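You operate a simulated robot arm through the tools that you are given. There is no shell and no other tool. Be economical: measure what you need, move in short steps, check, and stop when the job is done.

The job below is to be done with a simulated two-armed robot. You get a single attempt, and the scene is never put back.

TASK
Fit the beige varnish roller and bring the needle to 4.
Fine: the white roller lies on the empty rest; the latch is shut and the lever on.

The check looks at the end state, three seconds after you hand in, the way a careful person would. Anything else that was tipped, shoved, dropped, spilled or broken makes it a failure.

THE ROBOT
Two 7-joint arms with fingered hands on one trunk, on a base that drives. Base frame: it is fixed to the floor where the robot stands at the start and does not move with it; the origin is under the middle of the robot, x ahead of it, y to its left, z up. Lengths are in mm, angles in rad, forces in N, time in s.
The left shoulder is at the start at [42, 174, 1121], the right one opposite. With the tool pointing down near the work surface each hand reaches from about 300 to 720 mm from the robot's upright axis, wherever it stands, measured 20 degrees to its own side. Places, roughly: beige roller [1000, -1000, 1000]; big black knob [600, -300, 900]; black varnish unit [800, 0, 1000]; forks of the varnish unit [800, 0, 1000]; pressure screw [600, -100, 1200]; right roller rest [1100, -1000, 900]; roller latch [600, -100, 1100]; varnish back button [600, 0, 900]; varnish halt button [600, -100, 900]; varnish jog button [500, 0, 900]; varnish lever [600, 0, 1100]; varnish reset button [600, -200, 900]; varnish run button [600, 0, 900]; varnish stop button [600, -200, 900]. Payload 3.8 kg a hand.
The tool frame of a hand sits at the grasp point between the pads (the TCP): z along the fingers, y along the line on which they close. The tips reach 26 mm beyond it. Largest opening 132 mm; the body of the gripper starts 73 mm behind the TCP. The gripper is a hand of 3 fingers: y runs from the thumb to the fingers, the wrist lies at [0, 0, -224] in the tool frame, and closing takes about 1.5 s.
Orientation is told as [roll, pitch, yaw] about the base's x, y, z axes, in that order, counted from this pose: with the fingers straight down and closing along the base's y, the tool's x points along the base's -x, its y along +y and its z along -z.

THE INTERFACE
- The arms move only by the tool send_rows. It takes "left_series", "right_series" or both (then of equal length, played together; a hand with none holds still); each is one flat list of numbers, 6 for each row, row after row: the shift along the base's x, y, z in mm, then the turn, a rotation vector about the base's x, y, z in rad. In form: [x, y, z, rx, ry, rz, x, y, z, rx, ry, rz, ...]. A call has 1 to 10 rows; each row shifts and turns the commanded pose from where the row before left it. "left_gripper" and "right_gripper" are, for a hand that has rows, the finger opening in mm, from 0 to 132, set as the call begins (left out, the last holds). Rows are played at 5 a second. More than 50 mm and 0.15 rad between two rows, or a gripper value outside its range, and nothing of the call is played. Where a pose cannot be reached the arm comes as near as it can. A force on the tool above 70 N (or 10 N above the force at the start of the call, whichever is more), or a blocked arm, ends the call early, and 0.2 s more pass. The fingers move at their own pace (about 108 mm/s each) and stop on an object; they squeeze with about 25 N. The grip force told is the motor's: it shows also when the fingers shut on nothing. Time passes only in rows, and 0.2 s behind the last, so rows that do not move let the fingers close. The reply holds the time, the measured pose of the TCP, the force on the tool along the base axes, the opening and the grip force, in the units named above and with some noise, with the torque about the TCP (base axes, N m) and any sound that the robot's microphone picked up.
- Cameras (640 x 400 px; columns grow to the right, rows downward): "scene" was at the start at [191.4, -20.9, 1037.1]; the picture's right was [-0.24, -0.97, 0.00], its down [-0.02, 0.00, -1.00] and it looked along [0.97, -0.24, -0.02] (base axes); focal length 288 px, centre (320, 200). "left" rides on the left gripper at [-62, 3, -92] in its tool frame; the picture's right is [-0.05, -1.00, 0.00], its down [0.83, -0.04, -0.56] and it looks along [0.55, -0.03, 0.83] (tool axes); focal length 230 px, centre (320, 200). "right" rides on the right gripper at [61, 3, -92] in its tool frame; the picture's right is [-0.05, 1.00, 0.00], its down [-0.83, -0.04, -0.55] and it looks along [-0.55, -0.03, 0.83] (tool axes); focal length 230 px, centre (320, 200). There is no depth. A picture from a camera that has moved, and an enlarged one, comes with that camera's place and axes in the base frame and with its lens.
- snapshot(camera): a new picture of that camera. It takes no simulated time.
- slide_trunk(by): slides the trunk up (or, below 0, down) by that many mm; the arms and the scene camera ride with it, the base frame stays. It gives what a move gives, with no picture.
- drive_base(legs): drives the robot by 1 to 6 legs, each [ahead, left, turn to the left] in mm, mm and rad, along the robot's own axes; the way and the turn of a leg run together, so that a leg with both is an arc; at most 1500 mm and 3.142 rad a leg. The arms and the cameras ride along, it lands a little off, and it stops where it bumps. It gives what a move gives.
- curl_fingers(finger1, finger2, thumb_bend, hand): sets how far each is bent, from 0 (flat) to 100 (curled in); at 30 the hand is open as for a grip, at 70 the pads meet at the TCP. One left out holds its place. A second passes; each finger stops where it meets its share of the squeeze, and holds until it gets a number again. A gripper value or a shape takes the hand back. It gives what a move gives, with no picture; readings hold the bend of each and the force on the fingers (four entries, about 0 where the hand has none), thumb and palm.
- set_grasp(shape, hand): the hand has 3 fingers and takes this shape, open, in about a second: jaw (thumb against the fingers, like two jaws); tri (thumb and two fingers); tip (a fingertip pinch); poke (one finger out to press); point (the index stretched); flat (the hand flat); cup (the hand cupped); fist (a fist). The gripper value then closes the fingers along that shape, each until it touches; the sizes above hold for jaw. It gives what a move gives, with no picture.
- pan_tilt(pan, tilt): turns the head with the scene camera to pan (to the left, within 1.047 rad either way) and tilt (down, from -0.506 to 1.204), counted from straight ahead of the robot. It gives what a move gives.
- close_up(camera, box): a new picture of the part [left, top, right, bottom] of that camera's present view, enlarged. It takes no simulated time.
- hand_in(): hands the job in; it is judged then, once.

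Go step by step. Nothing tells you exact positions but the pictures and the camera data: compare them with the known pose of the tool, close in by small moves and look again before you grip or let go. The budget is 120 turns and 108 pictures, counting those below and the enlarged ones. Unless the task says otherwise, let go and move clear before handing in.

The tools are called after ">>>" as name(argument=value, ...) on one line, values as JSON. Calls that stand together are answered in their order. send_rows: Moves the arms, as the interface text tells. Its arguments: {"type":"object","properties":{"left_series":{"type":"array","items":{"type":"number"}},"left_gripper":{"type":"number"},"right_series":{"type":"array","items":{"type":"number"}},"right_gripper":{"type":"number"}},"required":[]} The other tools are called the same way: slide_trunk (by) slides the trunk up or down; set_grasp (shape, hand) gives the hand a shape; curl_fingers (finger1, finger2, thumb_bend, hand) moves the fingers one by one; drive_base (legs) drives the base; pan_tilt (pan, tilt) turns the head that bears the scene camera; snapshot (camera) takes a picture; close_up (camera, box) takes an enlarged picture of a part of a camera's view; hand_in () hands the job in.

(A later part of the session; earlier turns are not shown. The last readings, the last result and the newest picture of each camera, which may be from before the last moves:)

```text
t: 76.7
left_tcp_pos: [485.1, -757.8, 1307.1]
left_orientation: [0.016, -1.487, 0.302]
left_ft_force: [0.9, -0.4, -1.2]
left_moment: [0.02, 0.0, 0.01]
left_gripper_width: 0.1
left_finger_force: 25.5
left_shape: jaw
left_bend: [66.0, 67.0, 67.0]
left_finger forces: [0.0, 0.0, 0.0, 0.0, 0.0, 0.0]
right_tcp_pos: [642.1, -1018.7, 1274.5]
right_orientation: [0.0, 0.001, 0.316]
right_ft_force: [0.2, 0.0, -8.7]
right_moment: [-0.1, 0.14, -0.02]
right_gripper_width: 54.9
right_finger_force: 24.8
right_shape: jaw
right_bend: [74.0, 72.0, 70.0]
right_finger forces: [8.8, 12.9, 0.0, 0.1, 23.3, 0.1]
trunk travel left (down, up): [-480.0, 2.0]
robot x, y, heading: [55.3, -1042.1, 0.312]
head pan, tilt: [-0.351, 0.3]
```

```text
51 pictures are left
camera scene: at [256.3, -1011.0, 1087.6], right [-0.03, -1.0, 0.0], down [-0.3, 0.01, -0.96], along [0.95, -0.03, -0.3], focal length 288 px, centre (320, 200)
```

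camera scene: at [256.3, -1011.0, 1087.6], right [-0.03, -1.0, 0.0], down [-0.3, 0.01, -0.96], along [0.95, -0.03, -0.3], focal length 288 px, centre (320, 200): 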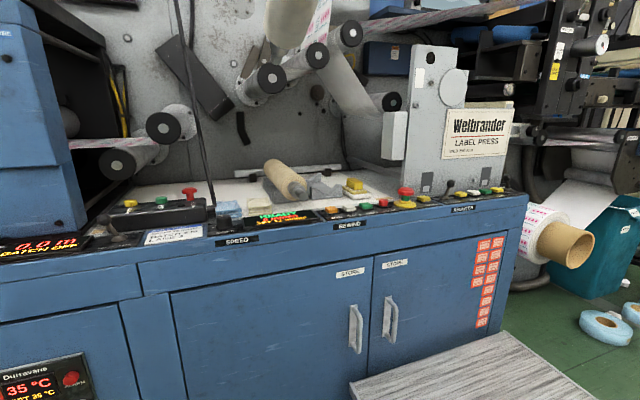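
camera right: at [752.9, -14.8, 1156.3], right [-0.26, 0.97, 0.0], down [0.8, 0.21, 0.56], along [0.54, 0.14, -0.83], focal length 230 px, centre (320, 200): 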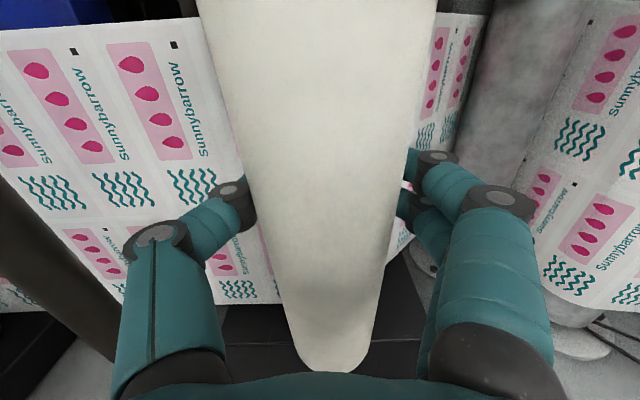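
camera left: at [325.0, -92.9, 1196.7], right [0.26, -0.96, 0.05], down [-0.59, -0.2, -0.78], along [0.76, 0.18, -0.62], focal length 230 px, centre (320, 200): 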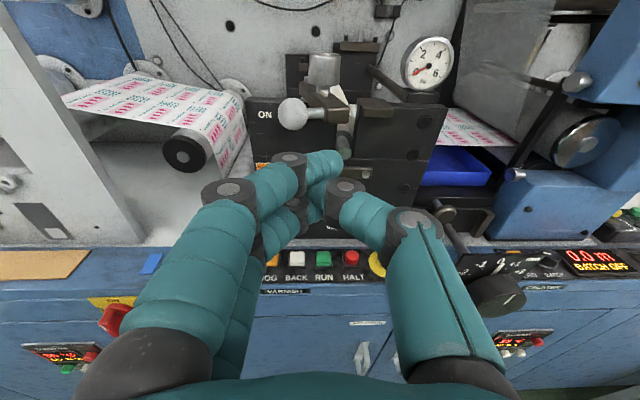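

Important: there are web idlers overhanging the rests (front ends about 632 deep, bottoms near z 1117–1230), so I can't come straight down. I'll lower the roller here in front of the bench, lean the hand slightly to the right about the roller's axis, and enter horizontally from the front.

>>> send_rows(right_series=[0, 0, -45, 0, 0, 0, 0, 0, -45, 0, 0, 0, 0, 0, -45, 0, 0, 0, 0, 0, -45, 0, 0, 0, 0, 0, -45, 0, 0, 0, 0, 0, -45, 0, 0, 0, 0, 0, -40, 0, 0, 0], left_series=[-28, -9, 0, 0, 0, 0, -28, -9, 0, 0, 0, 0, -28, -9, 0, 0, 0, 0, -28, -9, 0, 0, 0, 0, 0, 0, 0, 0, 0, 0, 0, 0, 0, 0, 0, 0, 0, 0, 0, 0, 0, 0])

>>> send_rows(right_series=[23.6, -32.3, 0, 0.0595, 0.0193, 0, 23.6, -32.3, 0, 0.0595, 0.0193, 0, 23.6, -32.3, 0, 0.0595, 0.0193, 0, 23.6, -32.3, 0, 0.0595, 0.0193, 0])

>>> close_up(camera="scene", box=[220, 20, 460, 240])

>>> snapshot(camera="right")

```text
t: 78.3
left_tcp_pos: [416.5, -795.3, 1329.9]
left_orientation: [0.017, -1.483, 0.3]
left_ft_force: [-0.2, 0.1, 0.4]
left_moment: [-0.01, -0.04, 0.0]
left_gripper_width: 0.0
left_finger_force: 25.5
left_shape: jaw
left_bend: [66.0, 67.0, 67.0]
left_finger forces: [0.1, 0.0, 0.0, 0.0, 0.0, 0.1]
left hand out of reach, approached as far as the arm can: row 2, 3, 4
right_tcp_pos: [641.5, -1019.7, 965.9]
right_orientation: [0.002, 0.001, 0.316]
right_ft_force: [0.0, -0.3, -7.6]
right_moment: [-0.07, 0.09, -0.02]
right_gripper_width: 54.8
right_finger_force: 24.8
right_shape: jaw
right_bend: [74.0, 72.0, 70.0]
right_finger forces: [9.3, 12.5, 0.1, 0.0, 23.1, 0.0]
trunk travel left (down, up): [-480.0, 2.0]
robot x, y, heading: [56.9, -1044.3, 0.313]
head pan, tilt: [-0.351, 0.3]
```

```text
t: 79.3
left_tcp_pos: [414.7, -794.8, 1331.0]
left_orientation: [0.009, -1.486, 0.306]
left_ft_force: [1.1, 0.2, 0.5]
left_moment: [-0.02, -0.01, -0.02]
left_gripper_width: 0.2
left_finger_force: 24.7
left_shape: jaw
left_bend: [66.0, 67.0, 67.0]
left_finger forces: [0.0, 0.0, 0.0, 0.1, 0.0, 0.1]
right_tcp_pos: [735.0, -1145.3, 965.8]
right_orientation: [0.254, -0.003, 0.323]
right_ft_force: [-5.9, 3.9, -4.6]
right_moment: [0.72, 0.11, 1.22]
right_gripper_width: 54.6
right_finger_force: 24.9
right_shape: jaw
right_bend: [75.0, 72.0, 70.0]
right_finger forces: [10.1, 16.0, 0.0, 0.0, 23.1, 0.0]
trunk travel left (down, up): [-480.0, 2.0]
robot x, y, heading: [59.3, -1038.7, 0.315]
head pan, tilt: [-0.351, 0.3]
heard: click
```

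```text
1.82 times, centred on (340, 130) of scene
camera zoom: at [255.5, -1010.6, 1087.8], right [-0.03, -1.0, 0.0], down [-0.3, 0.01, -0.96], along [0.95, -0.03, -0.3], focal length 523 px, centre (284, 327)
```

zoom: 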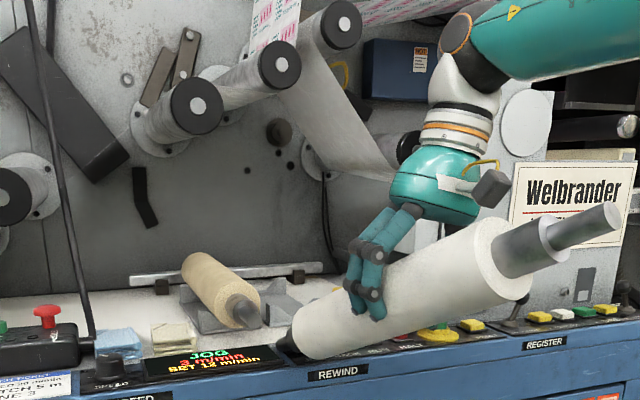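

```text
49 pictures are left
camera right: at [682.3, -1184.5, 1055.7], right [-0.26, 0.93, 0.25], down [0.84, 0.09, 0.53], along [0.47, 0.35, -0.81], focal length 230 px, centre (320, 200)
```

right: 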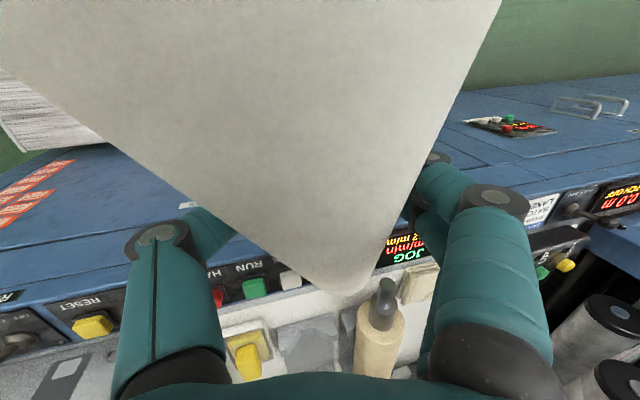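

The roller's far end has dropped in the grip and is pressing the rewind JOG button (display says JOG). I'll lift straight up immediately.

>>> send_rows(right_series=[0, 0, 30, 0, 0, 0, 0, 0, 40, 0, 0, 0, 0, 0, 40, 0, 0, 0, 0, 0, 40, 0, 0, 0])

>>> snapshot(camera="scene")

>>> snapshot(camera="right")

```text
t: 80.3
left_tcp_pos: [414.6, -795.4, 1329.4]
left_orientation: [0.01, -1.487, 0.307]
left_ft_force: [0.1, 0.4, -0.4]
left_moment: [0.03, -0.04, -0.01]
left_gripper_width: 0.0
left_finger_force: 25.2
left_shape: jaw
left_bend: [66.0, 67.0, 67.0]
left_finger forces: [0.1, 0.0, 0.0, 0.1, 0.0, 0.0]
right_tcp_pos: [735.9, -1148.5, 1116.4]
right_orientation: [0.248, -0.001, 0.317]
right_ft_force: [-0.7, 0.1, -8.8]
right_moment: [-0.07, 0.1, -0.05]
right_gripper_width: 54.3
right_finger_force: 25.5
right_shape: jaw
right_bend: [75.0, 72.0, 70.0]
right_finger forces: [8.1, 13.0, 0.0, 0.0, 25.1, 0.1]
trunk travel left (down, up): [-480.0, 2.0]
robot x, y, heading: [57.3, -1043.3, 0.318]
head pan, tilt: [-0.351, 0.3]
```

```text
48 pictures are left
camera scene: at [255.7, -1010.9, 1087.8], right [-0.04, -1.0, 0.0], down [-0.3, 0.01, -0.96], along [0.95, -0.03, -0.3], focal length 288 px, centre (320, 200)
```

scene: 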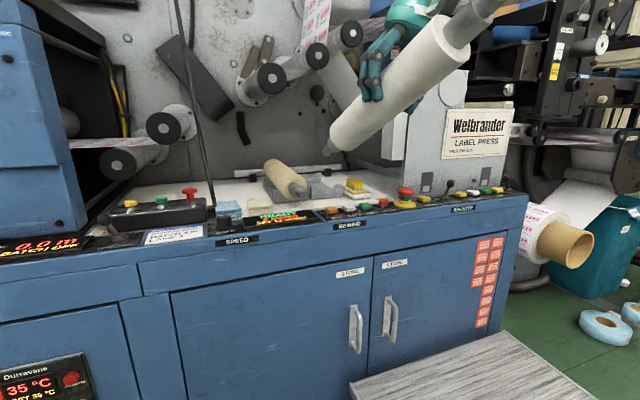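

```text
47 pictures are left
camera right: at [683.0, -1185.5, 1205.6], right [-0.25, 0.94, 0.25], down [0.84, 0.09, 0.53], along [0.47, 0.34, -0.81], focal length 230 px, centre (320, 200)
```

right: 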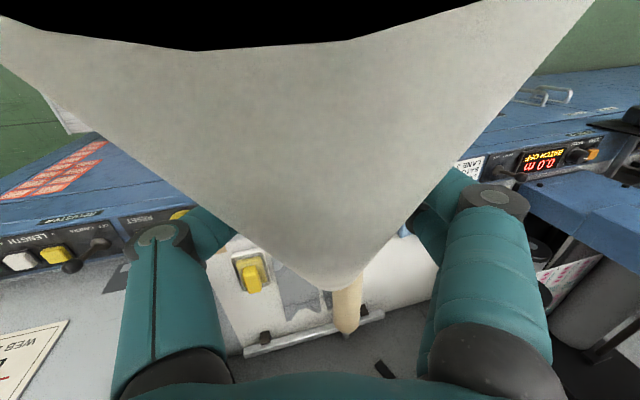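

Display went back to READY. The roller pivoted about 0.55 rad in the grip (far end down), which I can use: leaning the hand back toward me makes the roller level and keeps the wrist clear of the idlers. I'll tilt gently.

>>> send_rows(right_series=[0, 0, 0, -0.0082, -0.0752, 0, 0, 0, 0, -0.0082, -0.0752, 0, 0, 0, 0, -0.0082, -0.0752, 0, 0, 0, 0, -0.0082, -0.0752, 0, 0, 0, 0, -0.0082, -0.0752, 0, 0, 0, 0, -0.0082, -0.0752, 0, 0, 0, 0, -0.0082, -0.0752, 0, 0, 0, 0, -0.0082, -0.0752, 0])

>>> snapshot(camera="scene")

>>> snapshot(camera="right")

```text
t: 82.1
left_tcp_pos: [415.9, -795.4, 1329.4]
left_orientation: [0.02, -1.485, 0.298]
left_ft_force: [-0.6, -0.9, 0.4]
left_moment: [0.0, -0.01, 0.0]
left_gripper_width: 0.3
left_finger_force: 25.0
left_shape: jaw
left_bend: [66.0, 67.0, 67.0]
left_finger forces: [0.0, 0.0, 0.0, 0.0, 0.0, 0.0]
right_tcp_pos: [735.1, -1147.4, 1115.1]
right_orientation: [-0.026, -0.546, 0.392]
right_ft_force: [-0.5, -0.8, -7.1]
right_moment: [-0.09, 0.15, -0.01]
right_gripper_width: 54.3
right_finger_force: 25.4
right_shape: jaw
right_bend: [74.0, 72.0, 70.0]
right_finger forces: [8.8, 13.3, 0.0, 0.0, 23.2, 0.0]
trunk travel left (down, up): [-480.0, 2.0]
robot x, y, heading: [59.7, -1038.4, 0.314]
head pan, tilt: [-0.351, 0.3]
```

```text
46 pictures are left
camera scene: at [256.3, -1011.3, 1087.6], right [-0.03, -1.0, 0.0], down [-0.3, 0.01, -0.96], along [0.95, -0.03, -0.3], focal length 288 px, centre (320, 200)
```

scene: 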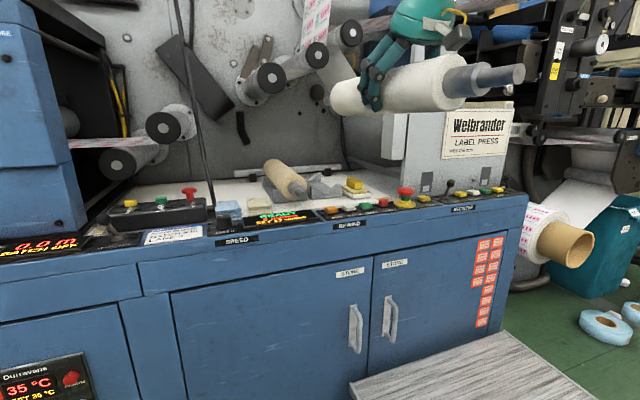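

```text
45 pictures are left
camera right: at [640.7, -1181.4, 1160.3], right [-0.33, 0.94, 0.0], down [0.4, 0.14, 0.91], along [0.86, 0.3, -0.42], focal length 230 px, centre (320, 200)
```

right: 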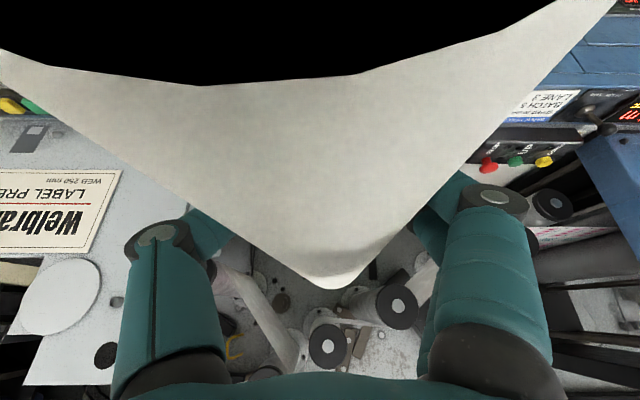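

The roller is level now, with the hand tilted back. Let me zoom on the rests to measure them precisely.

>>> close_up(camera="scene", box=[220, 140, 420, 230])

```text
3.20 times, centred on (320, 185) of scene
camera zoom: at [256.3, -1011.3, 1087.6], right [-0.03, -1.0, 0.0], down [-0.3, 0.01, -0.96], along [0.95, -0.03, -0.3], focal length 921 px, centre (320, 248)
```

zoom: 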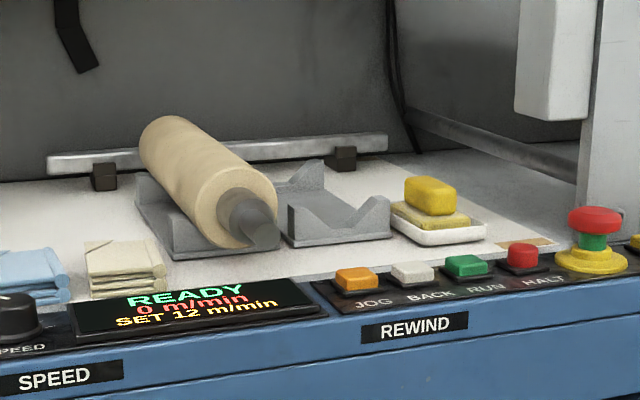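

Rests measured: beige axis near 1233 across at z 895, empty rest centre about 1323 across. I'll correct the small yaw, lower the roller to z 960, and drive in toward the rest with it over the bench.

>>> send_rows(right_series=[0, 0, -25, 0, 0, -0.02, 0, 0, -30, 0, 0, -0.02, 0, 0, -30, 0, 0, -0.02, 0, 0, -30, 0, 0, -0.02, 0, 0, -25, 0, 0, 0, 0, 0, -12, 0, 0, 0])

>>> drive_base(legs=[[150, 0, 0]])

>>> snapshot(camera="scene")

```text
t: 83.5
left_tcp_pos: [416.2, -795.1, 1329.3]
left_orientation: [0.018, -1.486, 0.301]
left_ft_force: [0.1, -0.1, 0.4]
left_moment: [-0.02, -0.05, 0.0]
left_gripper_width: 0.0
left_finger_force: 25.4
left_shape: jaw
left_bend: [66.0, 67.0, 67.0]
left_finger forces: [0.1, 0.0, 0.0, 0.1, 0.0, 0.0]
right_tcp_pos: [735.2, -1146.8, 962.1]
right_orientation: [-0.026, -0.547, 0.313]
right_ft_force: [0.0, 0.1, -9.0]
right_moment: [-0.08, 0.2, 0.0]
right_gripper_width: 54.0
right_finger_force: 24.5
right_shape: jaw
right_bend: [74.0, 72.0, 70.0]
right_finger forces: [8.4, 13.5, 0.0, 0.0, 23.1, 0.0]
trunk travel left (down, up): [-480.0, 2.0]
robot x, y, heading: [60.6, -1042.1, 0.318]
head pan, tilt: [-0.351, 0.3]
```

```text
t: 84.9
left_tcp_pos: [556.1, -748.0, 1329.1]
left_orientation: [0.016, -1.487, 0.305]
left_ft_force: [-0.3, 0.0, 0.0]
left_moment: [0.01, -0.02, 0.0]
left_gripper_width: 0.0
left_finger_force: 24.8
left_shape: jaw
left_bend: [66.0, 67.0, 67.0]
left_finger forces: [0.0, 0.0, 0.1, 0.0, 0.0, 0.1]
right_tcp_pos: [875.8, -1100.8, 963.3]
right_orientation: [-0.028, -0.547, 0.317]
right_ft_force: [-0.4, -0.4, -7.9]
right_moment: [-0.08, 0.17, 0.04]
right_gripper_width: 54.1
right_finger_force: 25.1
right_shape: jaw
right_bend: [74.0, 72.0, 70.0]
right_finger forces: [8.8, 13.3, 0.0, 0.1, 23.2, 0.1]
trunk travel left (down, up): [-480.0, 2.0]
robot x, y, heading: [203.2, -997.9, 0.315]
head pan, tilt: [-0.351, 0.3]
```

```text
43 pictures are left
camera scene: at [396.7, -964.8, 1087.8], right [-0.03, -1.0, 0.0], down [-0.3, 0.01, -0.96], along [0.95, -0.03, -0.3], focal length 288 px, centre (320, 200)
```

scene: 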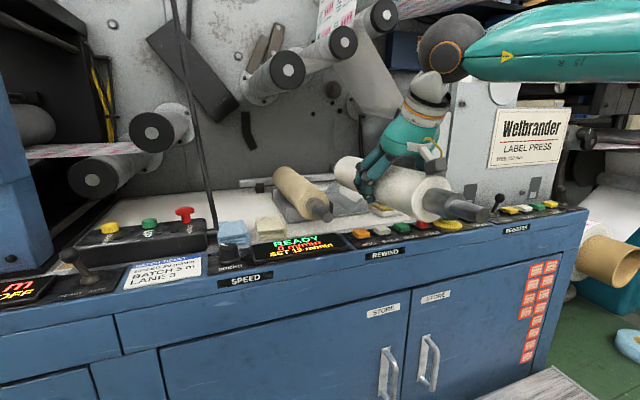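

Stable and level so far. Zooming to compare the held roller with the rest.

>>> close_up(camera="scene", box=[250, 120, 500, 270])

```text
2.56 times, centred on (375, 195) of scene
camera zoom: at [396.7, -964.8, 1087.8], right [-0.03, -1.0, 0.0], down [-0.3, 0.01, -0.96], along [0.95, -0.03, -0.3], focal length 737 px, centre (179, 213)
```

zoom: 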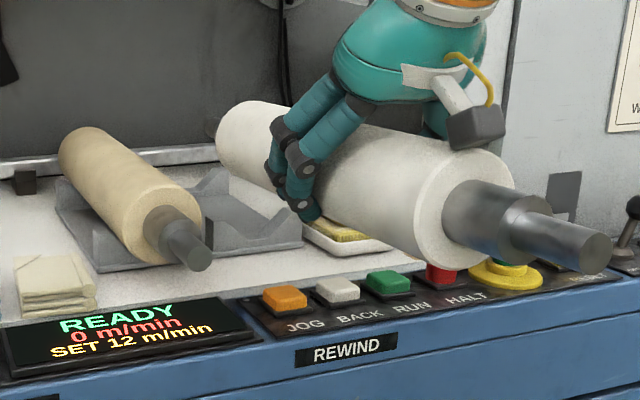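

I want an independent angle on the rest; the left hand camera should see it from the side.

>>> snapshot(camera="left")

```text
41 pictures are left
camera left: at [472.3, -771.8, 1400.2], right [0.32, -0.95, 0.05], down [-0.58, -0.24, -0.78], along [0.75, 0.22, -0.62], focal length 230 px, centre (320, 200)
```

left: 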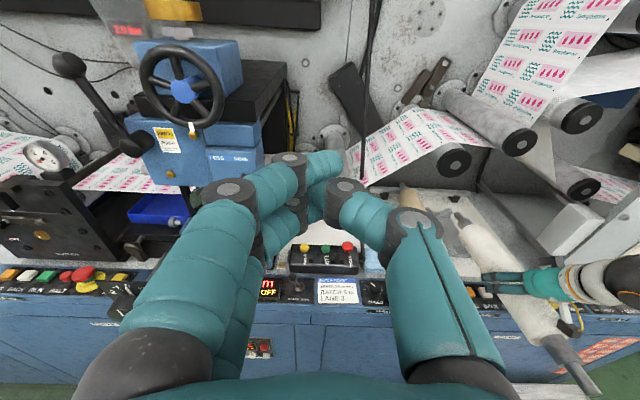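

>>> close_up(camera="left", box=[390, 150, 560, 270])

```text
3.33 times, centred on (475, 210) of left
camera zoom: at [472.3, -771.8, 1400.2], right [0.32, -0.95, 0.05], down [-0.58, -0.24, -0.78], along [0.75, 0.22, -0.62], focal length 767 px, centre (-197, 167)
```

zoom: 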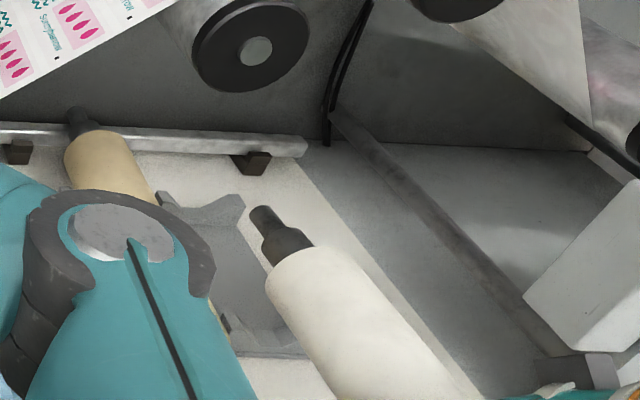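

Excellent view: rest centre is at about 1330 across (rear block 838 deep), beige at about 1234. I'll drive the remaining 150 mm in at this height, then lower before going under the idlers.

>>> drive_base(legs=[[150, -12, 0]])

>>> close_up(camera="left", box=[380, 150, 600, 310])

```text
t: 86.2
left_tcp_pos: [701.3, -714.5, 1330.8]
left_orientation: [0.017, -1.485, 0.302]
left_ft_force: [0.3, -0.7, -0.6]
left_moment: [0.02, 0.03, -0.02]
left_gripper_width: 0.0
left_finger_force: 25.3
left_shape: jaw
left_bend: [66.0, 67.0, 67.0]
left_finger forces: [0.0, 0.0, 0.0, 0.0, 0.0, 0.0]
right_tcp_pos: [1023.2, -1066.2, 963.6]
right_orientation: [-0.027, -0.548, 0.314]
right_ft_force: [-0.1, -0.3, -8.2]
right_moment: [-0.07, 0.16, -0.04]
right_gripper_width: 54.0
right_finger_force: 24.8
right_shape: jaw
right_bend: [74.0, 72.0, 70.0]
right_finger forces: [8.7, 13.4, 0.1, 0.1, 23.1, 0.0]
trunk travel left (down, up): [-480.0, 2.0]
robot x, y, heading: [343.2, -959.7, 0.319]
head pan, tilt: [-0.351, 0.3]
```

```text
2.50 times, centred on (490, 230) of left
camera zoom: at [617.8, -737.0, 1400.2], right [0.32, -0.95, 0.05], down [-0.58, -0.23, -0.78], along [0.75, 0.22, -0.62], focal length 575 px, centre (-105, 125)
```

zoom: 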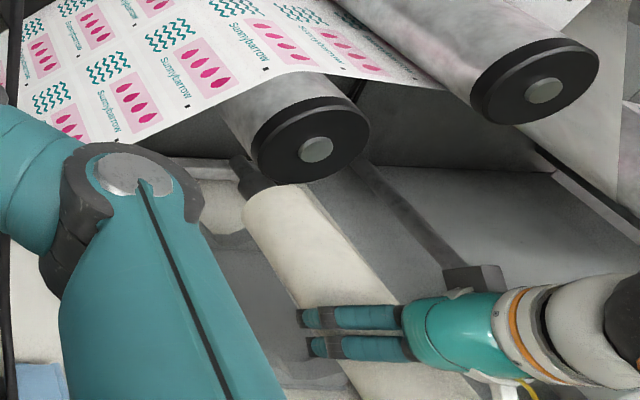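

Now at the right lateral position. Lowering to z 923, then sliding in 107 mm under the idlers.

>>> send_rows(right_series=[0, 0, -14, 0.006, -0.019, -0.01, 0, 0, -13, 0.006, -0.019, -0.01, 0, 0, -13, 0, 0, 0, 25, 8.3, 0, 0, 0, 0, 25, 8.3, 0, 0, 0, 0, 25, 8.3, 0, 0, 0, 0, 25, 8.3, 0, 0, 0, 0])

>>> close_up(camera="left", box=[380, 150, 600, 310])

>>> close_up(camera="scene", box=[240, 100, 480, 260])

```text
t: 87.8
left_tcp_pos: [702.3, -713.0, 1328.7]
left_orientation: [0.011, -1.486, 0.309]
left_ft_force: [1.1, -0.1, 1.0]
left_moment: [-0.01, 0.01, 0.0]
left_gripper_width: 0.1
left_finger_force: 24.5
left_shape: jaw
left_bend: [66.0, 67.0, 67.0]
left_finger forces: [0.0, 0.0, 0.0, 0.0, 0.0, 0.0]
right_tcp_pos: [1123.6, -1033.0, 921.9]
right_orientation: [-0.031, -0.583, 0.295]
right_ft_force: [-0.2, 0.0, -8.1]
right_moment: [-0.06, 0.15, 0.0]
right_gripper_width: 53.8
right_finger_force: 24.8
right_shape: jaw
right_bend: [74.0, 72.0, 70.0]
right_finger forces: [8.9, 13.2, 0.0, 0.0, 23.2, 0.0]
trunk travel left (down, up): [-480.0, 2.0]
robot x, y, heading: [343.2, -963.1, 0.311]
head pan, tilt: [-0.351, 0.3]
```

```text
2.50 times, centred on (490, 230) of left
camera zoom: at [619.0, -736.0, 1399.6], right [0.32, -0.95, 0.05], down [-0.58, -0.24, -0.78], along [0.75, 0.22, -0.62], focal length 575 px, centre (-105, 125)
```

zoom: 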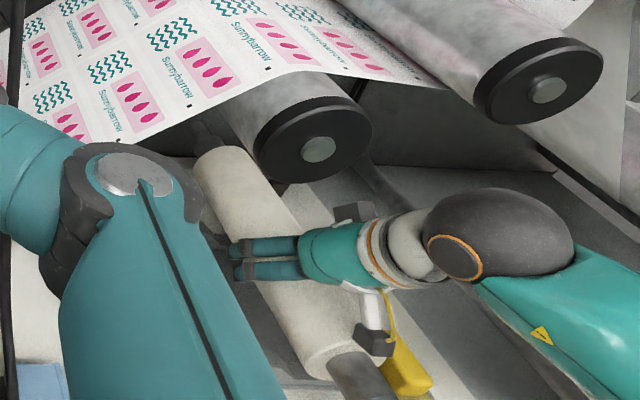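

```text
2.50 times, centred on (360, 180) of scene
camera zoom: at [542.8, -929.2, 1087.4], right [-0.03, -1.0, 0.0], down [-0.3, 0.01, -0.95], along [0.95, -0.03, -0.3], focal length 719 px, centre (220, 250)
```

zoom: 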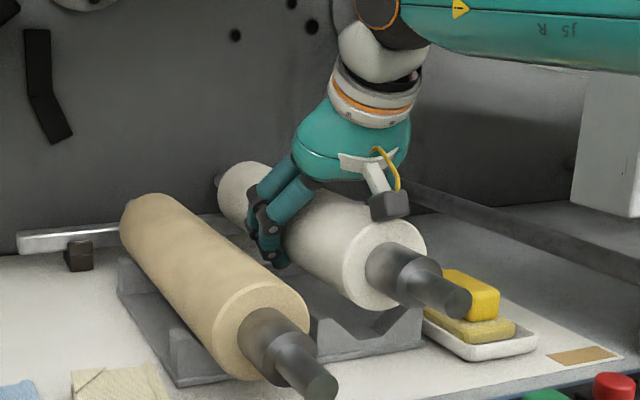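

The roller hovers over the empty rest's V blocks, with a slight yaw to take out. I'll correct the yaw and lower about 24 mm slowly.

>>> send_rows(right_series=[0, 0, 0, 0, 0, -0.02, 0, 0, 0, 0, 0, -0.02, 0, 0, -6, 0, 0, 0, 0, 0, -6, 0, 0, 0, 0, 0, -6, 0, 0, 0, 0, 0, -6, 0, 0, 0])

>>> close_up(camera="scene", box=[300, 120, 460, 240])

```text
t: 89.2
left_tcp_pos: [699.0, -713.4, 1331.4]
left_orientation: [0.013, -1.488, 0.301]
left_ft_force: [-0.3, -0.1, -0.1]
left_moment: [-0.01, 0.0, -0.02]
left_gripper_width: 0.2
left_finger_force: 24.9
left_shape: jaw
left_bend: [66.0, 67.0, 67.0]
left_finger forces: [0.0, 0.0, 0.1, 0.1, 0.0, 0.1]
right_tcp_pos: [1122.0, -1031.9, 903.5]
right_orientation: [-0.026, -0.595, 0.252]
right_ft_force: [-1.4, -1.8, 3.2]
right_moment: [0.16, 0.02, 0.01]
right_gripper_width: 53.6
right_finger_force: 24.8
right_shape: jaw
right_bend: [74.0, 73.0, 70.0]
right_finger forces: [7.4, 12.7, 0.0, 0.1, 23.4, 0.0]
trunk travel left (down, up): [-480.0, 2.0]
robot x, y, heading: [348.2, -964.9, 0.314]
head pan, tilt: [-0.351, 0.3]
```

```text
3.33 times, centred on (380, 180) of scene
camera zoom: at [541.2, -930.0, 1088.3], right [-0.03, -1.0, 0.0], down [-0.3, 0.01, -0.96], along [0.95, -0.03, -0.3], focal length 959 px, centre (120, 267)
```

zoom: 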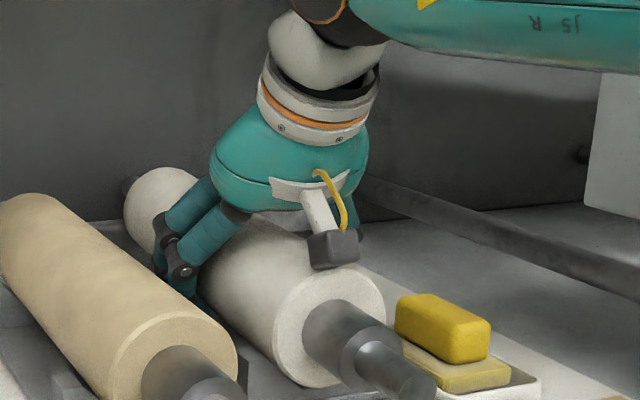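

Contact is felt and it seems nearly seated. Pressing 3 mm more to confirm.

>>> send_rows(right_series=[0, 0, -3, 0, 0, 0])

>>> close_up(camera="left", box=[380, 170, 560, 310])

```text
t: 89.6
left_tcp_pos: [698.5, -715.1, 1330.9]
left_orientation: [0.011, -1.491, 0.306]
left_ft_force: [-0.5, -0.4, 0.2]
left_moment: [-0.03, -0.02, 0.01]
left_gripper_width: 0.0
left_finger_force: 25.3
left_shape: jaw
left_bend: [66.0, 67.0, 67.0]
left_finger forces: [0.0, 0.1, 0.1, 0.0, 0.1, 0.1]
right_tcp_pos: [1122.1, -1033.0, 902.3]
right_orientation: [-0.024, -0.596, 0.252]
right_ft_force: [-0.7, -2.7, 12.7]
right_moment: [0.14, -0.04, -0.03]
right_gripper_width: 53.4
right_finger_force: 24.7
right_shape: jaw
right_bend: [75.0, 73.0, 70.0]
right_finger forces: [6.7, 12.7, 0.1, 0.0, 23.4, 0.0]
trunk travel left (down, up): [-480.0, 2.0]
robot x, y, heading: [346.0, -962.4, 0.32]
head pan, tilt: [-0.351, 0.3]
```

```text
2.86 times, centred on (470, 240) of left
camera zoom: at [615.0, -737.4, 1401.6], right [0.32, -0.95, 0.05], down [-0.58, -0.23, -0.78], along [0.75, 0.22, -0.62], focal length 657 px, centre (-109, 86)
```

zoom: 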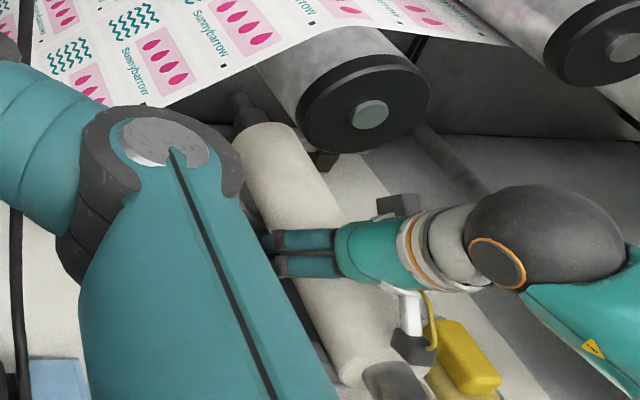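

Both blocks carry it (no tilting moment). I'll release by opening mainly the thumb on the free right side, and the fingers only slightly because the beige roller is close.

>>> curl_fingers(hand="right", finger1=69, finger2=68, thumb_bend=52)

>>> close_up(camera="scene", box=[300, 120, 460, 240])

>>> snapshot(camera="right")

```text
t: 90.6
left_tcp_pos: [698.5, -711.6, 1329.5]
left_orientation: [-0.007, -1.487, 0.325]
left_ft_force: [0.1, -0.9, -0.3]
left_moment: [-0.02, -0.03, -0.02]
left_gripper_width: 0.0
left_finger_force: 24.3
left_shape: jaw
left_bend: [66.0, 67.0, 67.0]
left_finger forces: [0.1, 0.0, 0.0, 0.0, 0.0, 0.0]
right_tcp_pos: [1120.7, -1029.8, 897.4]
right_orientation: [-0.025, -0.586, 0.258]
right_ft_force: [-6.2, 14.8, 5.8]
right_moment: [0.27, 0.02, 0.22]
right_gripper_width: 50.6
right_finger_force: 9.2
right_shape: fingers
right_bend: [63.0, 59.0, 51.0]
right_finger forces: [6.5, 8.9, 0.0, 0.1, 3.5, 0.0]
trunk travel left (down, up): [-480.0, 2.0]
robot x, y, heading: [345.1, -960.9, 0.316]
head pan, tilt: [-0.351, 0.3]
```

```text
3.33 times, centred on (380, 180) of scene
camera zoom: at [540.5, -928.2, 1087.9], right [-0.03, -1.0, 0.0], down [-0.29, 0.01, -0.96], along [0.95, -0.03, -0.29], focal length 959 px, centre (120, 267)
```

zoom: 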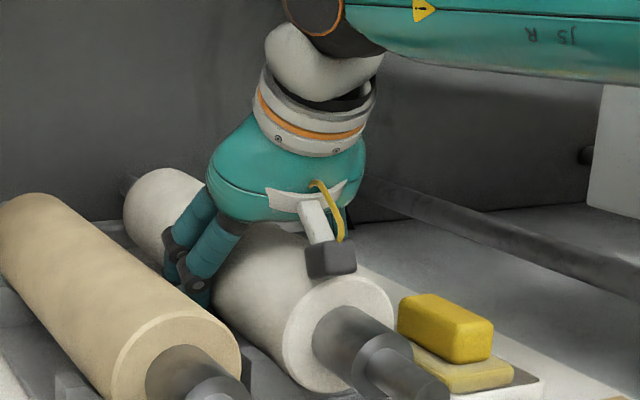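

```text
33 pictures are left
camera right: at [1018.9, -1049.8, 939.5], right [-0.2, 0.98, 0.01], down [0.38, 0.07, 0.92], along [0.9, 0.19, -0.38], focal length 230 px, centre (320, 200)
```

right: 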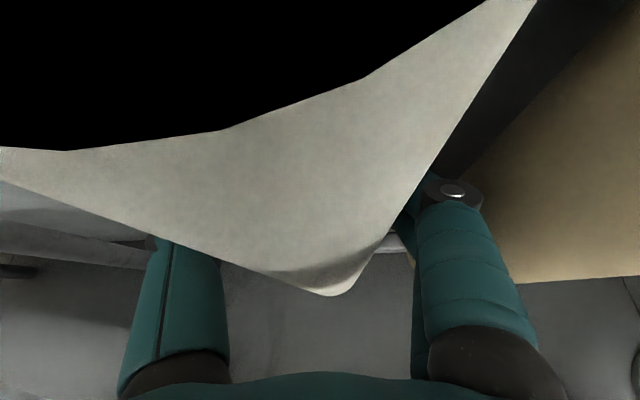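

The fingers still press on the roller, so I'll open them a little further.

>>> curl_fingers(hand="right", finger1=56, finger2=53, thumb_bend=44)

>>> close_up(camera="scene", box=[300, 120, 460, 240])

```text
t: 91.6
left_tcp_pos: [699.9, -713.3, 1328.8]
left_orientation: [0.011, -1.486, 0.307]
left_ft_force: [0.2, 0.9, 0.0]
left_moment: [0.01, 0.0, 0.01]
left_gripper_width: 0.0
left_finger_force: 25.0
left_shape: jaw
left_bend: [66.0, 67.0, 67.0]
left_finger forces: [0.1, 0.0, 0.0, 0.0, 0.1, 0.1]
right_tcp_pos: [1121.2, -1033.6, 896.1]
right_orientation: [-0.031, -0.582, 0.253]
right_ft_force: [-3.9, -0.5, 5.5]
right_moment: [-0.15, 0.66, -0.01]
right_gripper_width: 68.2
right_finger_force: 0.1
right_shape: fingers
right_bend: [56.0, 52.0, 44.0]
right_finger forces: [0.1, 0.8, 0.0, 0.1, 0.0, 0.1]
trunk travel left (down, up): [-480.0, 2.0]
robot x, y, heading: [345.3, -956.7, 0.312]
head pan, tilt: [-0.351, 0.3]
```

```text
3.33 times, centred on (380, 180) of scene
camera zoom: at [541.2, -929.7, 1087.8], right [-0.03, -1.0, 0.0], down [-0.3, 0.01, -0.96], along [0.95, -0.03, -0.3], focal length 959 px, centre (120, 267)
```

zoom: 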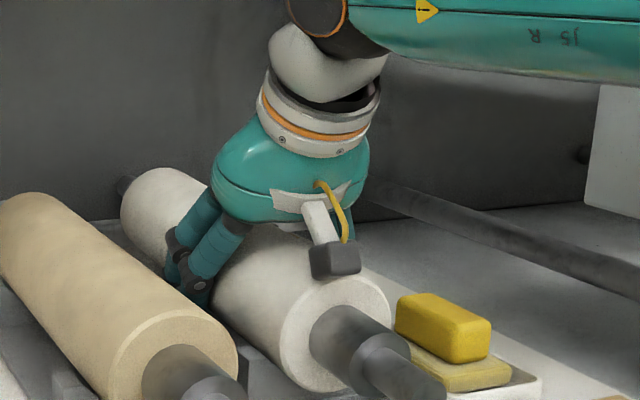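

Released. Retreating along the hand's own axis, up and back, a short way first.

>>> send_rows(right_series=[0, 0, 4, 0, 0, 0, -4, -0.5, 8, 0, 0, 0, -5, -1.5, 9, 0, 0, 0, -6, -2, 10, 0, 0, 0])

>>> close_up(camera="scene", box=[300, 120, 460, 240])

```text
t: 92.6
left_tcp_pos: [700.2, -713.4, 1331.2]
left_orientation: [0.012, -1.486, 0.305]
left_ft_force: [0.3, -0.1, 0.7]
left_moment: [-0.01, 0.01, 0.0]
left_gripper_width: 0.0
left_finger_force: 24.7
left_shape: jaw
left_bend: [66.0, 67.0, 67.0]
left_finger forces: [0.0, 0.1, 0.0, 0.1, 0.0, 0.0]
right_tcp_pos: [1106.6, -1036.1, 927.2]
right_orientation: [-0.026, -0.587, 0.255]
right_ft_force: [2.1, 4.3, -3.0]
right_moment: [0.05, -0.06, -0.05]
right_gripper_width: 72.8
right_finger_force: 2.0
right_shape: fingers
right_bend: [53.0, 52.0, 44.0]
right_finger forces: [2.8, 0.5, 0.0, 0.0, 0.0, 0.0]
trunk travel left (down, up): [-480.0, 2.0]
robot x, y, heading: [347.0, -963.1, 0.317]
head pan, tilt: [-0.351, 0.3]
```

```text
3.33 times, centred on (380, 180) of scene
camera zoom: at [541.9, -929.5, 1087.7], right [-0.03, -1.0, 0.0], down [-0.3, 0.01, -0.96], along [0.95, -0.03, -0.3], focal length 959 px, centre (120, 267)
```

zoom: 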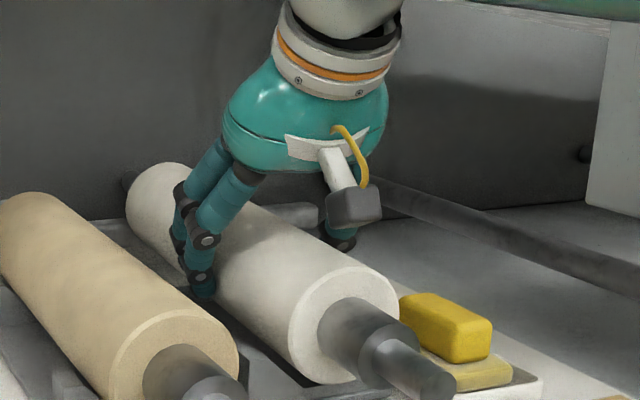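

The left fingers still rub the roller. I'll shift the hand a few mm left, then continue up and back.

>>> send_rows(right_series=[-1.5, 5, 0, 0, 0, 0, -1, 3, 3, 0, 0, 0, -6, -2, 10, 0, 0, 0, -6, -2, 10, 0, 0, 0, -12, -4, 18, 0, 0, 0, -12, -4, 18, 0, 0, 0])

>>> close_up(camera="scene", box=[240, 100, 480, 250])

```text
t: 94.0
left_tcp_pos: [700.2, -712.9, 1330.9]
left_orientation: [0.016, -1.486, 0.302]
left_ft_force: [-0.4, -0.2, -0.4]
left_moment: [-0.01, -0.01, -0.02]
left_gripper_width: 0.0
left_finger_force: 24.9
left_shape: jaw
left_bend: [66.0, 67.0, 67.0]
left_finger forces: [0.0, 0.0, 0.0, 0.1, 0.0, 0.1]
right_tcp_pos: [1066.9, -1040.2, 986.8]
right_orientation: [-0.027, -0.587, 0.253]
right_ft_force: [-0.6, 0.3, 0.2]
right_moment: [-0.01, -0.01, 0.02]
right_gripper_width: 68.2
right_finger_force: 0.1
right_shape: fingers
right_bend: [56.0, 53.0, 44.0]
right_finger forces: [0.1, 0.1, 0.0, 0.0, 0.0, 0.1]
trunk travel left (down, up): [-480.0, 2.0]
robot x, y, heading: [344.8, -961.1, 0.316]
head pan, tilt: [-0.351, 0.3]
```

```text
2.67 times, centred on (360, 175) of scene
camera zoom: at [541.4, -929.9, 1087.8], right [-0.03, -1.0, 0.0], down [-0.3, 0.01, -0.96], along [0.95, -0.03, -0.3], focal length 767 px, centre (213, 267)
```

zoom: 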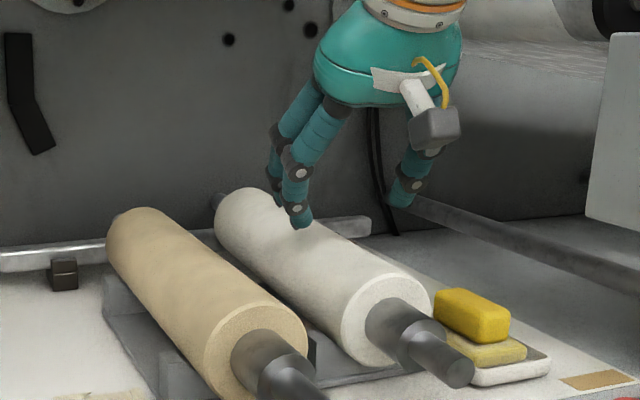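

The white roller rests properly on its cradle beside the beige one. Now I move the right hand over the beige roller, tilted back with a slight lean, opening set to 86.

>>> send_rows(right_series=[-9.3, 43.3, -3, 0.094, 0.066, 0.03, -9.3, 43.3, -3, 0.094, 0.066, 0.03, 0, 0, 0, 0, 0, 0], right_gripper=86)

>>> snapshot(camera="right")

>>> close_up(camera="scene", box=[240, 90, 440, 240])

```text
t: 94.8
left_tcp_pos: [701.6, -713.7, 1329.8]
left_orientation: [0.018, -1.489, 0.3]
left_ft_force: [0.5, -1.0, -0.8]
left_moment: [0.0, 0.01, 0.02]
left_gripper_width: 0.0
left_finger_force: 24.7
left_shape: jaw
left_bend: [66.0, 67.0, 67.0]
left_finger forces: [0.1, 0.0, 0.1, 0.0, 0.0, 0.0]
right_tcp_pos: [1050.2, -954.3, 982.3]
right_orientation: [0.223, -0.498, 0.186]
right_ft_force: [-0.4, -0.3, -0.2]
right_moment: [-0.02, -0.02, 0.0]
right_gripper_width: 85.8
right_finger_force: 0.1
right_shape: jaw
right_bend: [70.0, 70.0, 67.0]
right_finger forces: [0.0, 0.0, 0.0, 0.0, 0.0, 0.1]
trunk travel left (down, up): [-480.0, 2.0]
robot x, y, heading: [347.1, -961.3, 0.317]
head pan, tilt: [-0.351, 0.3]
```

```text
29 pictures are left
camera right: at [956.0, -989.8, 1030.6], right [-0.24, 0.95, 0.22], down [0.5, -0.07, 0.86], along [0.83, 0.31, -0.45], focal length 230 px, centre (320, 200)
```

right: 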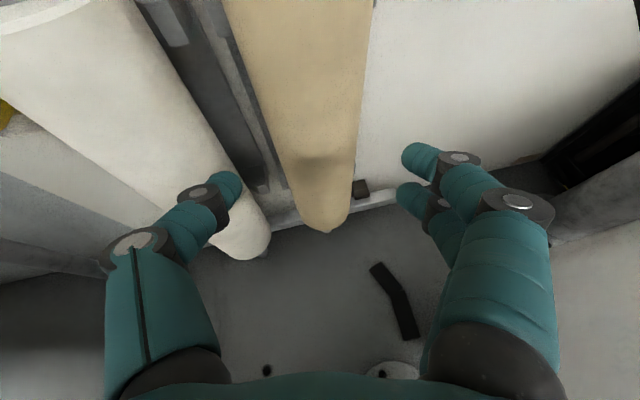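

```text
2.67 times, centred on (340, 165) of scene
camera zoom: at [541.6, -930.1, 1087.8], right [-0.03, -1.0, 0.0], down [-0.3, 0.01, -0.96], along [0.95, -0.03, -0.3], focal length 767 px, centre (267, 293)
```

zoom: 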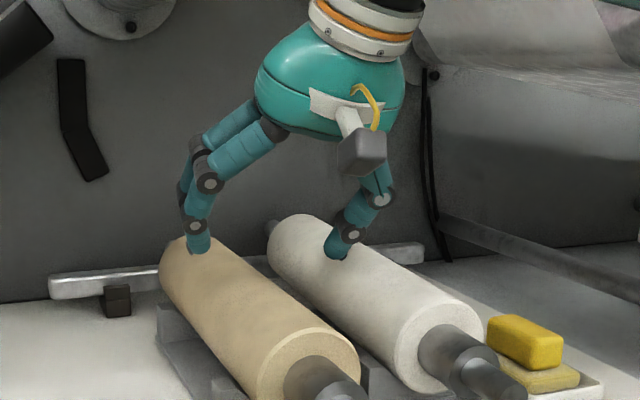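

The opening straddles the beige roller, which seems slightly left of centre. I'll shift 6 mm left, lower 40 mm and recheck.

>>> send_rows(right_series=[-1.9, 5.7, -5, 0, 0, 0, 0, 0, -18, 0, 0, 0, 0, 0, -18, 0, 0, 0])

>>> snapshot(camera="right")

```text
t: 95.6
left_tcp_pos: [701.5, -714.2, 1330.8]
left_orientation: [0.015, -1.487, 0.304]
left_ft_force: [0.6, 0.1, 0.1]
left_moment: [-0.03, 0.0, -0.02]
left_gripper_width: 0.0
left_finger_force: 24.7
left_shape: jaw
left_bend: [66.0, 67.0, 67.0]
left_finger forces: [0.0, 0.1, 0.1, 0.1, 0.1, 0.1]
right_tcp_pos: [1047.5, -947.2, 939.1]
right_orientation: [0.221, -0.498, 0.186]
right_ft_force: [1.0, 0.0, 0.9]
right_moment: [0.0, 0.0, 0.04]
right_gripper_width: 85.7
right_finger_force: 0.0
right_shape: jaw
right_bend: [70.0, 70.0, 67.0]
right_finger forces: [0.1, 0.0, 0.1, 0.0, 0.0, 0.0]
trunk travel left (down, up): [-480.0, 2.0]
robot x, y, heading: [345.1, -961.2, 0.318]
head pan, tilt: [-0.351, 0.3]
```

```text
27 pictures are left
camera right: at [954.5, -983.3, 988.6], right [-0.24, 0.95, 0.22], down [0.5, -0.07, 0.86], along [0.83, 0.31, -0.45], focal length 230 px, centre (320, 200)
```

right: 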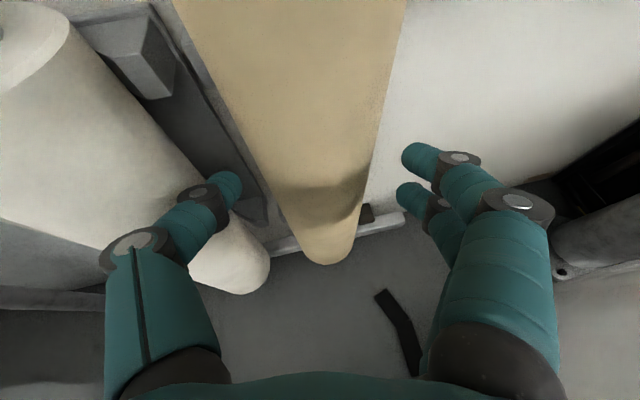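

The thumb fits in the gap between the rollers. Shifting 3 mm left, lowering to axis height, and then sliding forward to the balance point.

>>> send_rows(right_series=[-0.9, 2.9, -13, 0, 0, 0, 0, 0, -13, 0, 0, 0, 0, 0, -11, 0, 0, 0])

>>> send_rows(right_series=[20, 6.5, 0, 0, 0, 0, 20, 6.5, 0, 0, 0, 0, 20, 6.5, 0, 0, 0, 0])

>>> snapshot(camera="right")

```text
t: 96.4
left_tcp_pos: [701.9, -714.7, 1330.2]
left_orientation: [0.013, -1.486, 0.306]
left_ft_force: [-0.4, 1.1, 0.4]
left_moment: [0.0, -0.03, 0.01]
left_gripper_width: 0.1
left_finger_force: 24.9
left_shape: jaw
left_bend: [66.0, 67.0, 67.0]
left_finger forces: [0.1, 0.0, 0.1, 0.0, 0.2, 0.0]
right_tcp_pos: [1046.0, -945.7, 902.1]
right_orientation: [0.22, -0.497, 0.187]
right_ft_force: [-0.5, 1.0, 0.1]
right_moment: [-0.04, -0.03, -0.06]
right_gripper_width: 85.8
right_finger_force: 0.0
right_shape: jaw
right_bend: [70.0, 70.0, 67.0]
right_finger forces: [0.0, 0.0, 0.0, 0.0, 0.8, 0.0]
trunk travel left (down, up): [-480.0, 2.0]
robot x, y, heading: [348.9, -964.0, 0.315]
head pan, tilt: [-0.351, 0.3]
```

```text
t: 97.2
left_tcp_pos: [700.1, -713.0, 1330.0]
left_orientation: [0.006, -1.486, 0.309]
left_ft_force: [0.2, 0.2, 0.3]
left_moment: [0.01, -0.02, 0.0]
left_gripper_width: 0.0
left_finger_force: 25.1
left_shape: jaw
left_bend: [66.0, 67.0, 67.0]
left_finger forces: [0.0, 0.1, 0.1, 0.0, 0.0, 0.0]
right_tcp_pos: [1106.1, -925.4, 903.1]
right_orientation: [0.219, -0.497, 0.187]
right_ft_force: [0.1, -0.5, -0.7]
right_moment: [-0.03, -0.01, 0.0]
right_gripper_width: 85.9
right_finger_force: 0.0
right_shape: jaw
right_bend: [70.0, 70.0, 67.0]
right_finger forces: [0.0, 0.0, 0.0, 0.0, 0.0, 0.0]
trunk travel left (down, up): [-480.0, 2.0]
robot x, y, heading: [343.7, -958.9, 0.316]
head pan, tilt: [-0.351, 0.3]
```

```text
26 pictures are left
camera right: at [1013.8, -960.1, 952.0], right [-0.24, 0.95, 0.22], down [0.5, -0.07, 0.86], along [0.83, 0.31, -0.45], focal length 230 px, centre (320, 200)
```

right: 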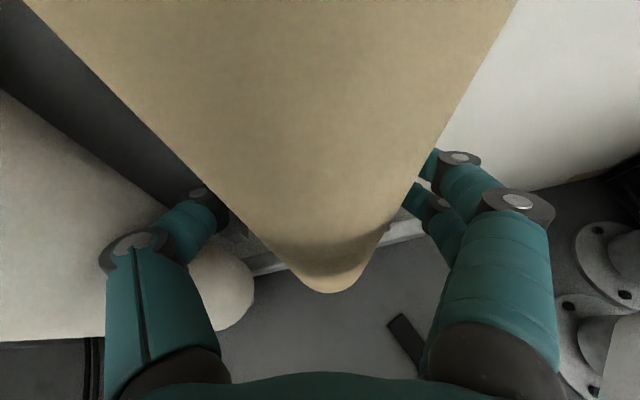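

Good straddle at the balance point with no contact. Lowering 4 mm and closing.

>>> send_rows(right_series=[0, 0, -4, 0, 0, 0])

>>> send_rows(right_series=[0, 0, 0, 0, 0, 0, 0, 0, 0, 0, 0, 0, 0, 0, 0, 0, 0, 0, 0, 0, 0, 0, 0, 0, 0, 0, 0, 0, 0, 0], right_gripper=25)

>>> send_rows(right_series=[0, 0, 3, 0, 0, 0, 0, 0, 3, 0, 0, 0, 0, 0, 3, 0, 0, 0, 0, 0, 3, 0, 0, 0])

>>> close_up(camera="scene", box=[240, 90, 440, 240])

```text
t: 97.6
left_tcp_pos: [700.5, -714.0, 1330.3]
left_orientation: [0.01, -1.487, 0.307]
left_ft_force: [0.6, 0.1, 0.0]
left_moment: [0.03, -0.01, -0.01]
left_gripper_width: 0.0
left_finger_force: 24.9
left_shape: jaw
left_bend: [66.0, 67.0, 67.0]
left_finger forces: [0.1, 0.0, 0.0, 0.1, 0.0, 0.0]
right_tcp_pos: [1106.5, -924.1, 898.7]
right_orientation: [0.219, -0.498, 0.187]
right_ft_force: [0.0, 0.0, 0.9]
right_moment: [-0.08, 0.01, -0.03]
right_gripper_width: 85.8
right_finger_force: 0.0
right_shape: jaw
right_bend: [70.0, 70.0, 67.0]
right_finger forces: [0.0, 0.0, 0.0, 0.0, 0.9, 0.0]
trunk travel left (down, up): [-480.0, 2.0]
robot x, y, heading: [346.2, -961.9, 0.314]
head pan, tilt: [-0.351, 0.3]
```

```text
t: 98.8
left_tcp_pos: [701.4, -713.6, 1330.1]
left_orientation: [0.015, -1.486, 0.304]
left_ft_force: [-0.8, -0.9, 0.3]
left_moment: [0.0, 0.0, 0.01]
left_gripper_width: 0.0
left_finger_force: 25.5
left_shape: jaw
left_bend: [66.0, 67.0, 67.0]
left_finger forces: [0.0, 0.0, 0.1, 0.1, 0.0, 0.0]
right_tcp_pos: [1106.0, -925.3, 896.7]
right_orientation: [0.22, -0.495, 0.187]
right_ft_force: [-0.4, 1.6, 0.3]
right_moment: [0.07, 0.03, 0.12]
right_gripper_width: 51.4
right_finger_force: 25.1
right_shape: jaw
right_bend: [73.0, 73.0, 72.0]
right_finger forces: [10.6, 11.6, 0.0, 0.0, 23.2, 0.0]
trunk travel left (down, up): [-480.0, 2.0]
robot x, y, heading: [343.4, -960.0, 0.319]
head pan, tilt: [-0.351, 0.3]
```

```text
t: 99.8
left_tcp_pos: [701.7, -713.1, 1329.9]
left_orientation: [0.017, -1.486, 0.302]
left_ft_force: [0.9, -0.1, 0.7]
left_moment: [0.01, -0.02, -0.01]
left_gripper_width: 0.0
left_finger_force: 25.4
left_shape: jaw
left_bend: [66.0, 67.0, 67.0]
left_finger forces: [0.0, 0.0, 0.1, 0.1, 0.1, 0.0]
right_tcp_pos: [1106.9, -926.9, 909.1]
right_orientation: [0.221, -0.495, 0.188]
right_ft_force: [0.2, -0.6, -7.9]
right_moment: [0.02, -0.13, -0.02]
right_gripper_width: 51.4
right_finger_force: 24.9
right_shape: jaw
right_bend: [73.0, 73.0, 72.0]
right_finger forces: [14.4, 11.0, 0.0, 0.0, 25.0, 0.0]
trunk travel left (down, up): [-480.0, 2.0]
robot x, y, heading: [341.9, -957.4, 0.318]
head pan, tilt: [-0.351, 0.3]
```

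```text
2.67 times, centred on (340, 165) of scene
camera zoom: at [542.3, -929.7, 1087.6], right [-0.03, -1.0, 0.0], down [-0.3, 0.01, -0.96], along [0.95, -0.03, -0.3], focal length 767 px, centre (267, 293)
```

zoom: 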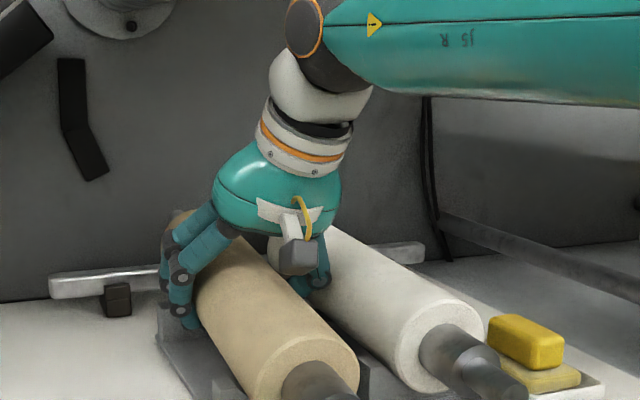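

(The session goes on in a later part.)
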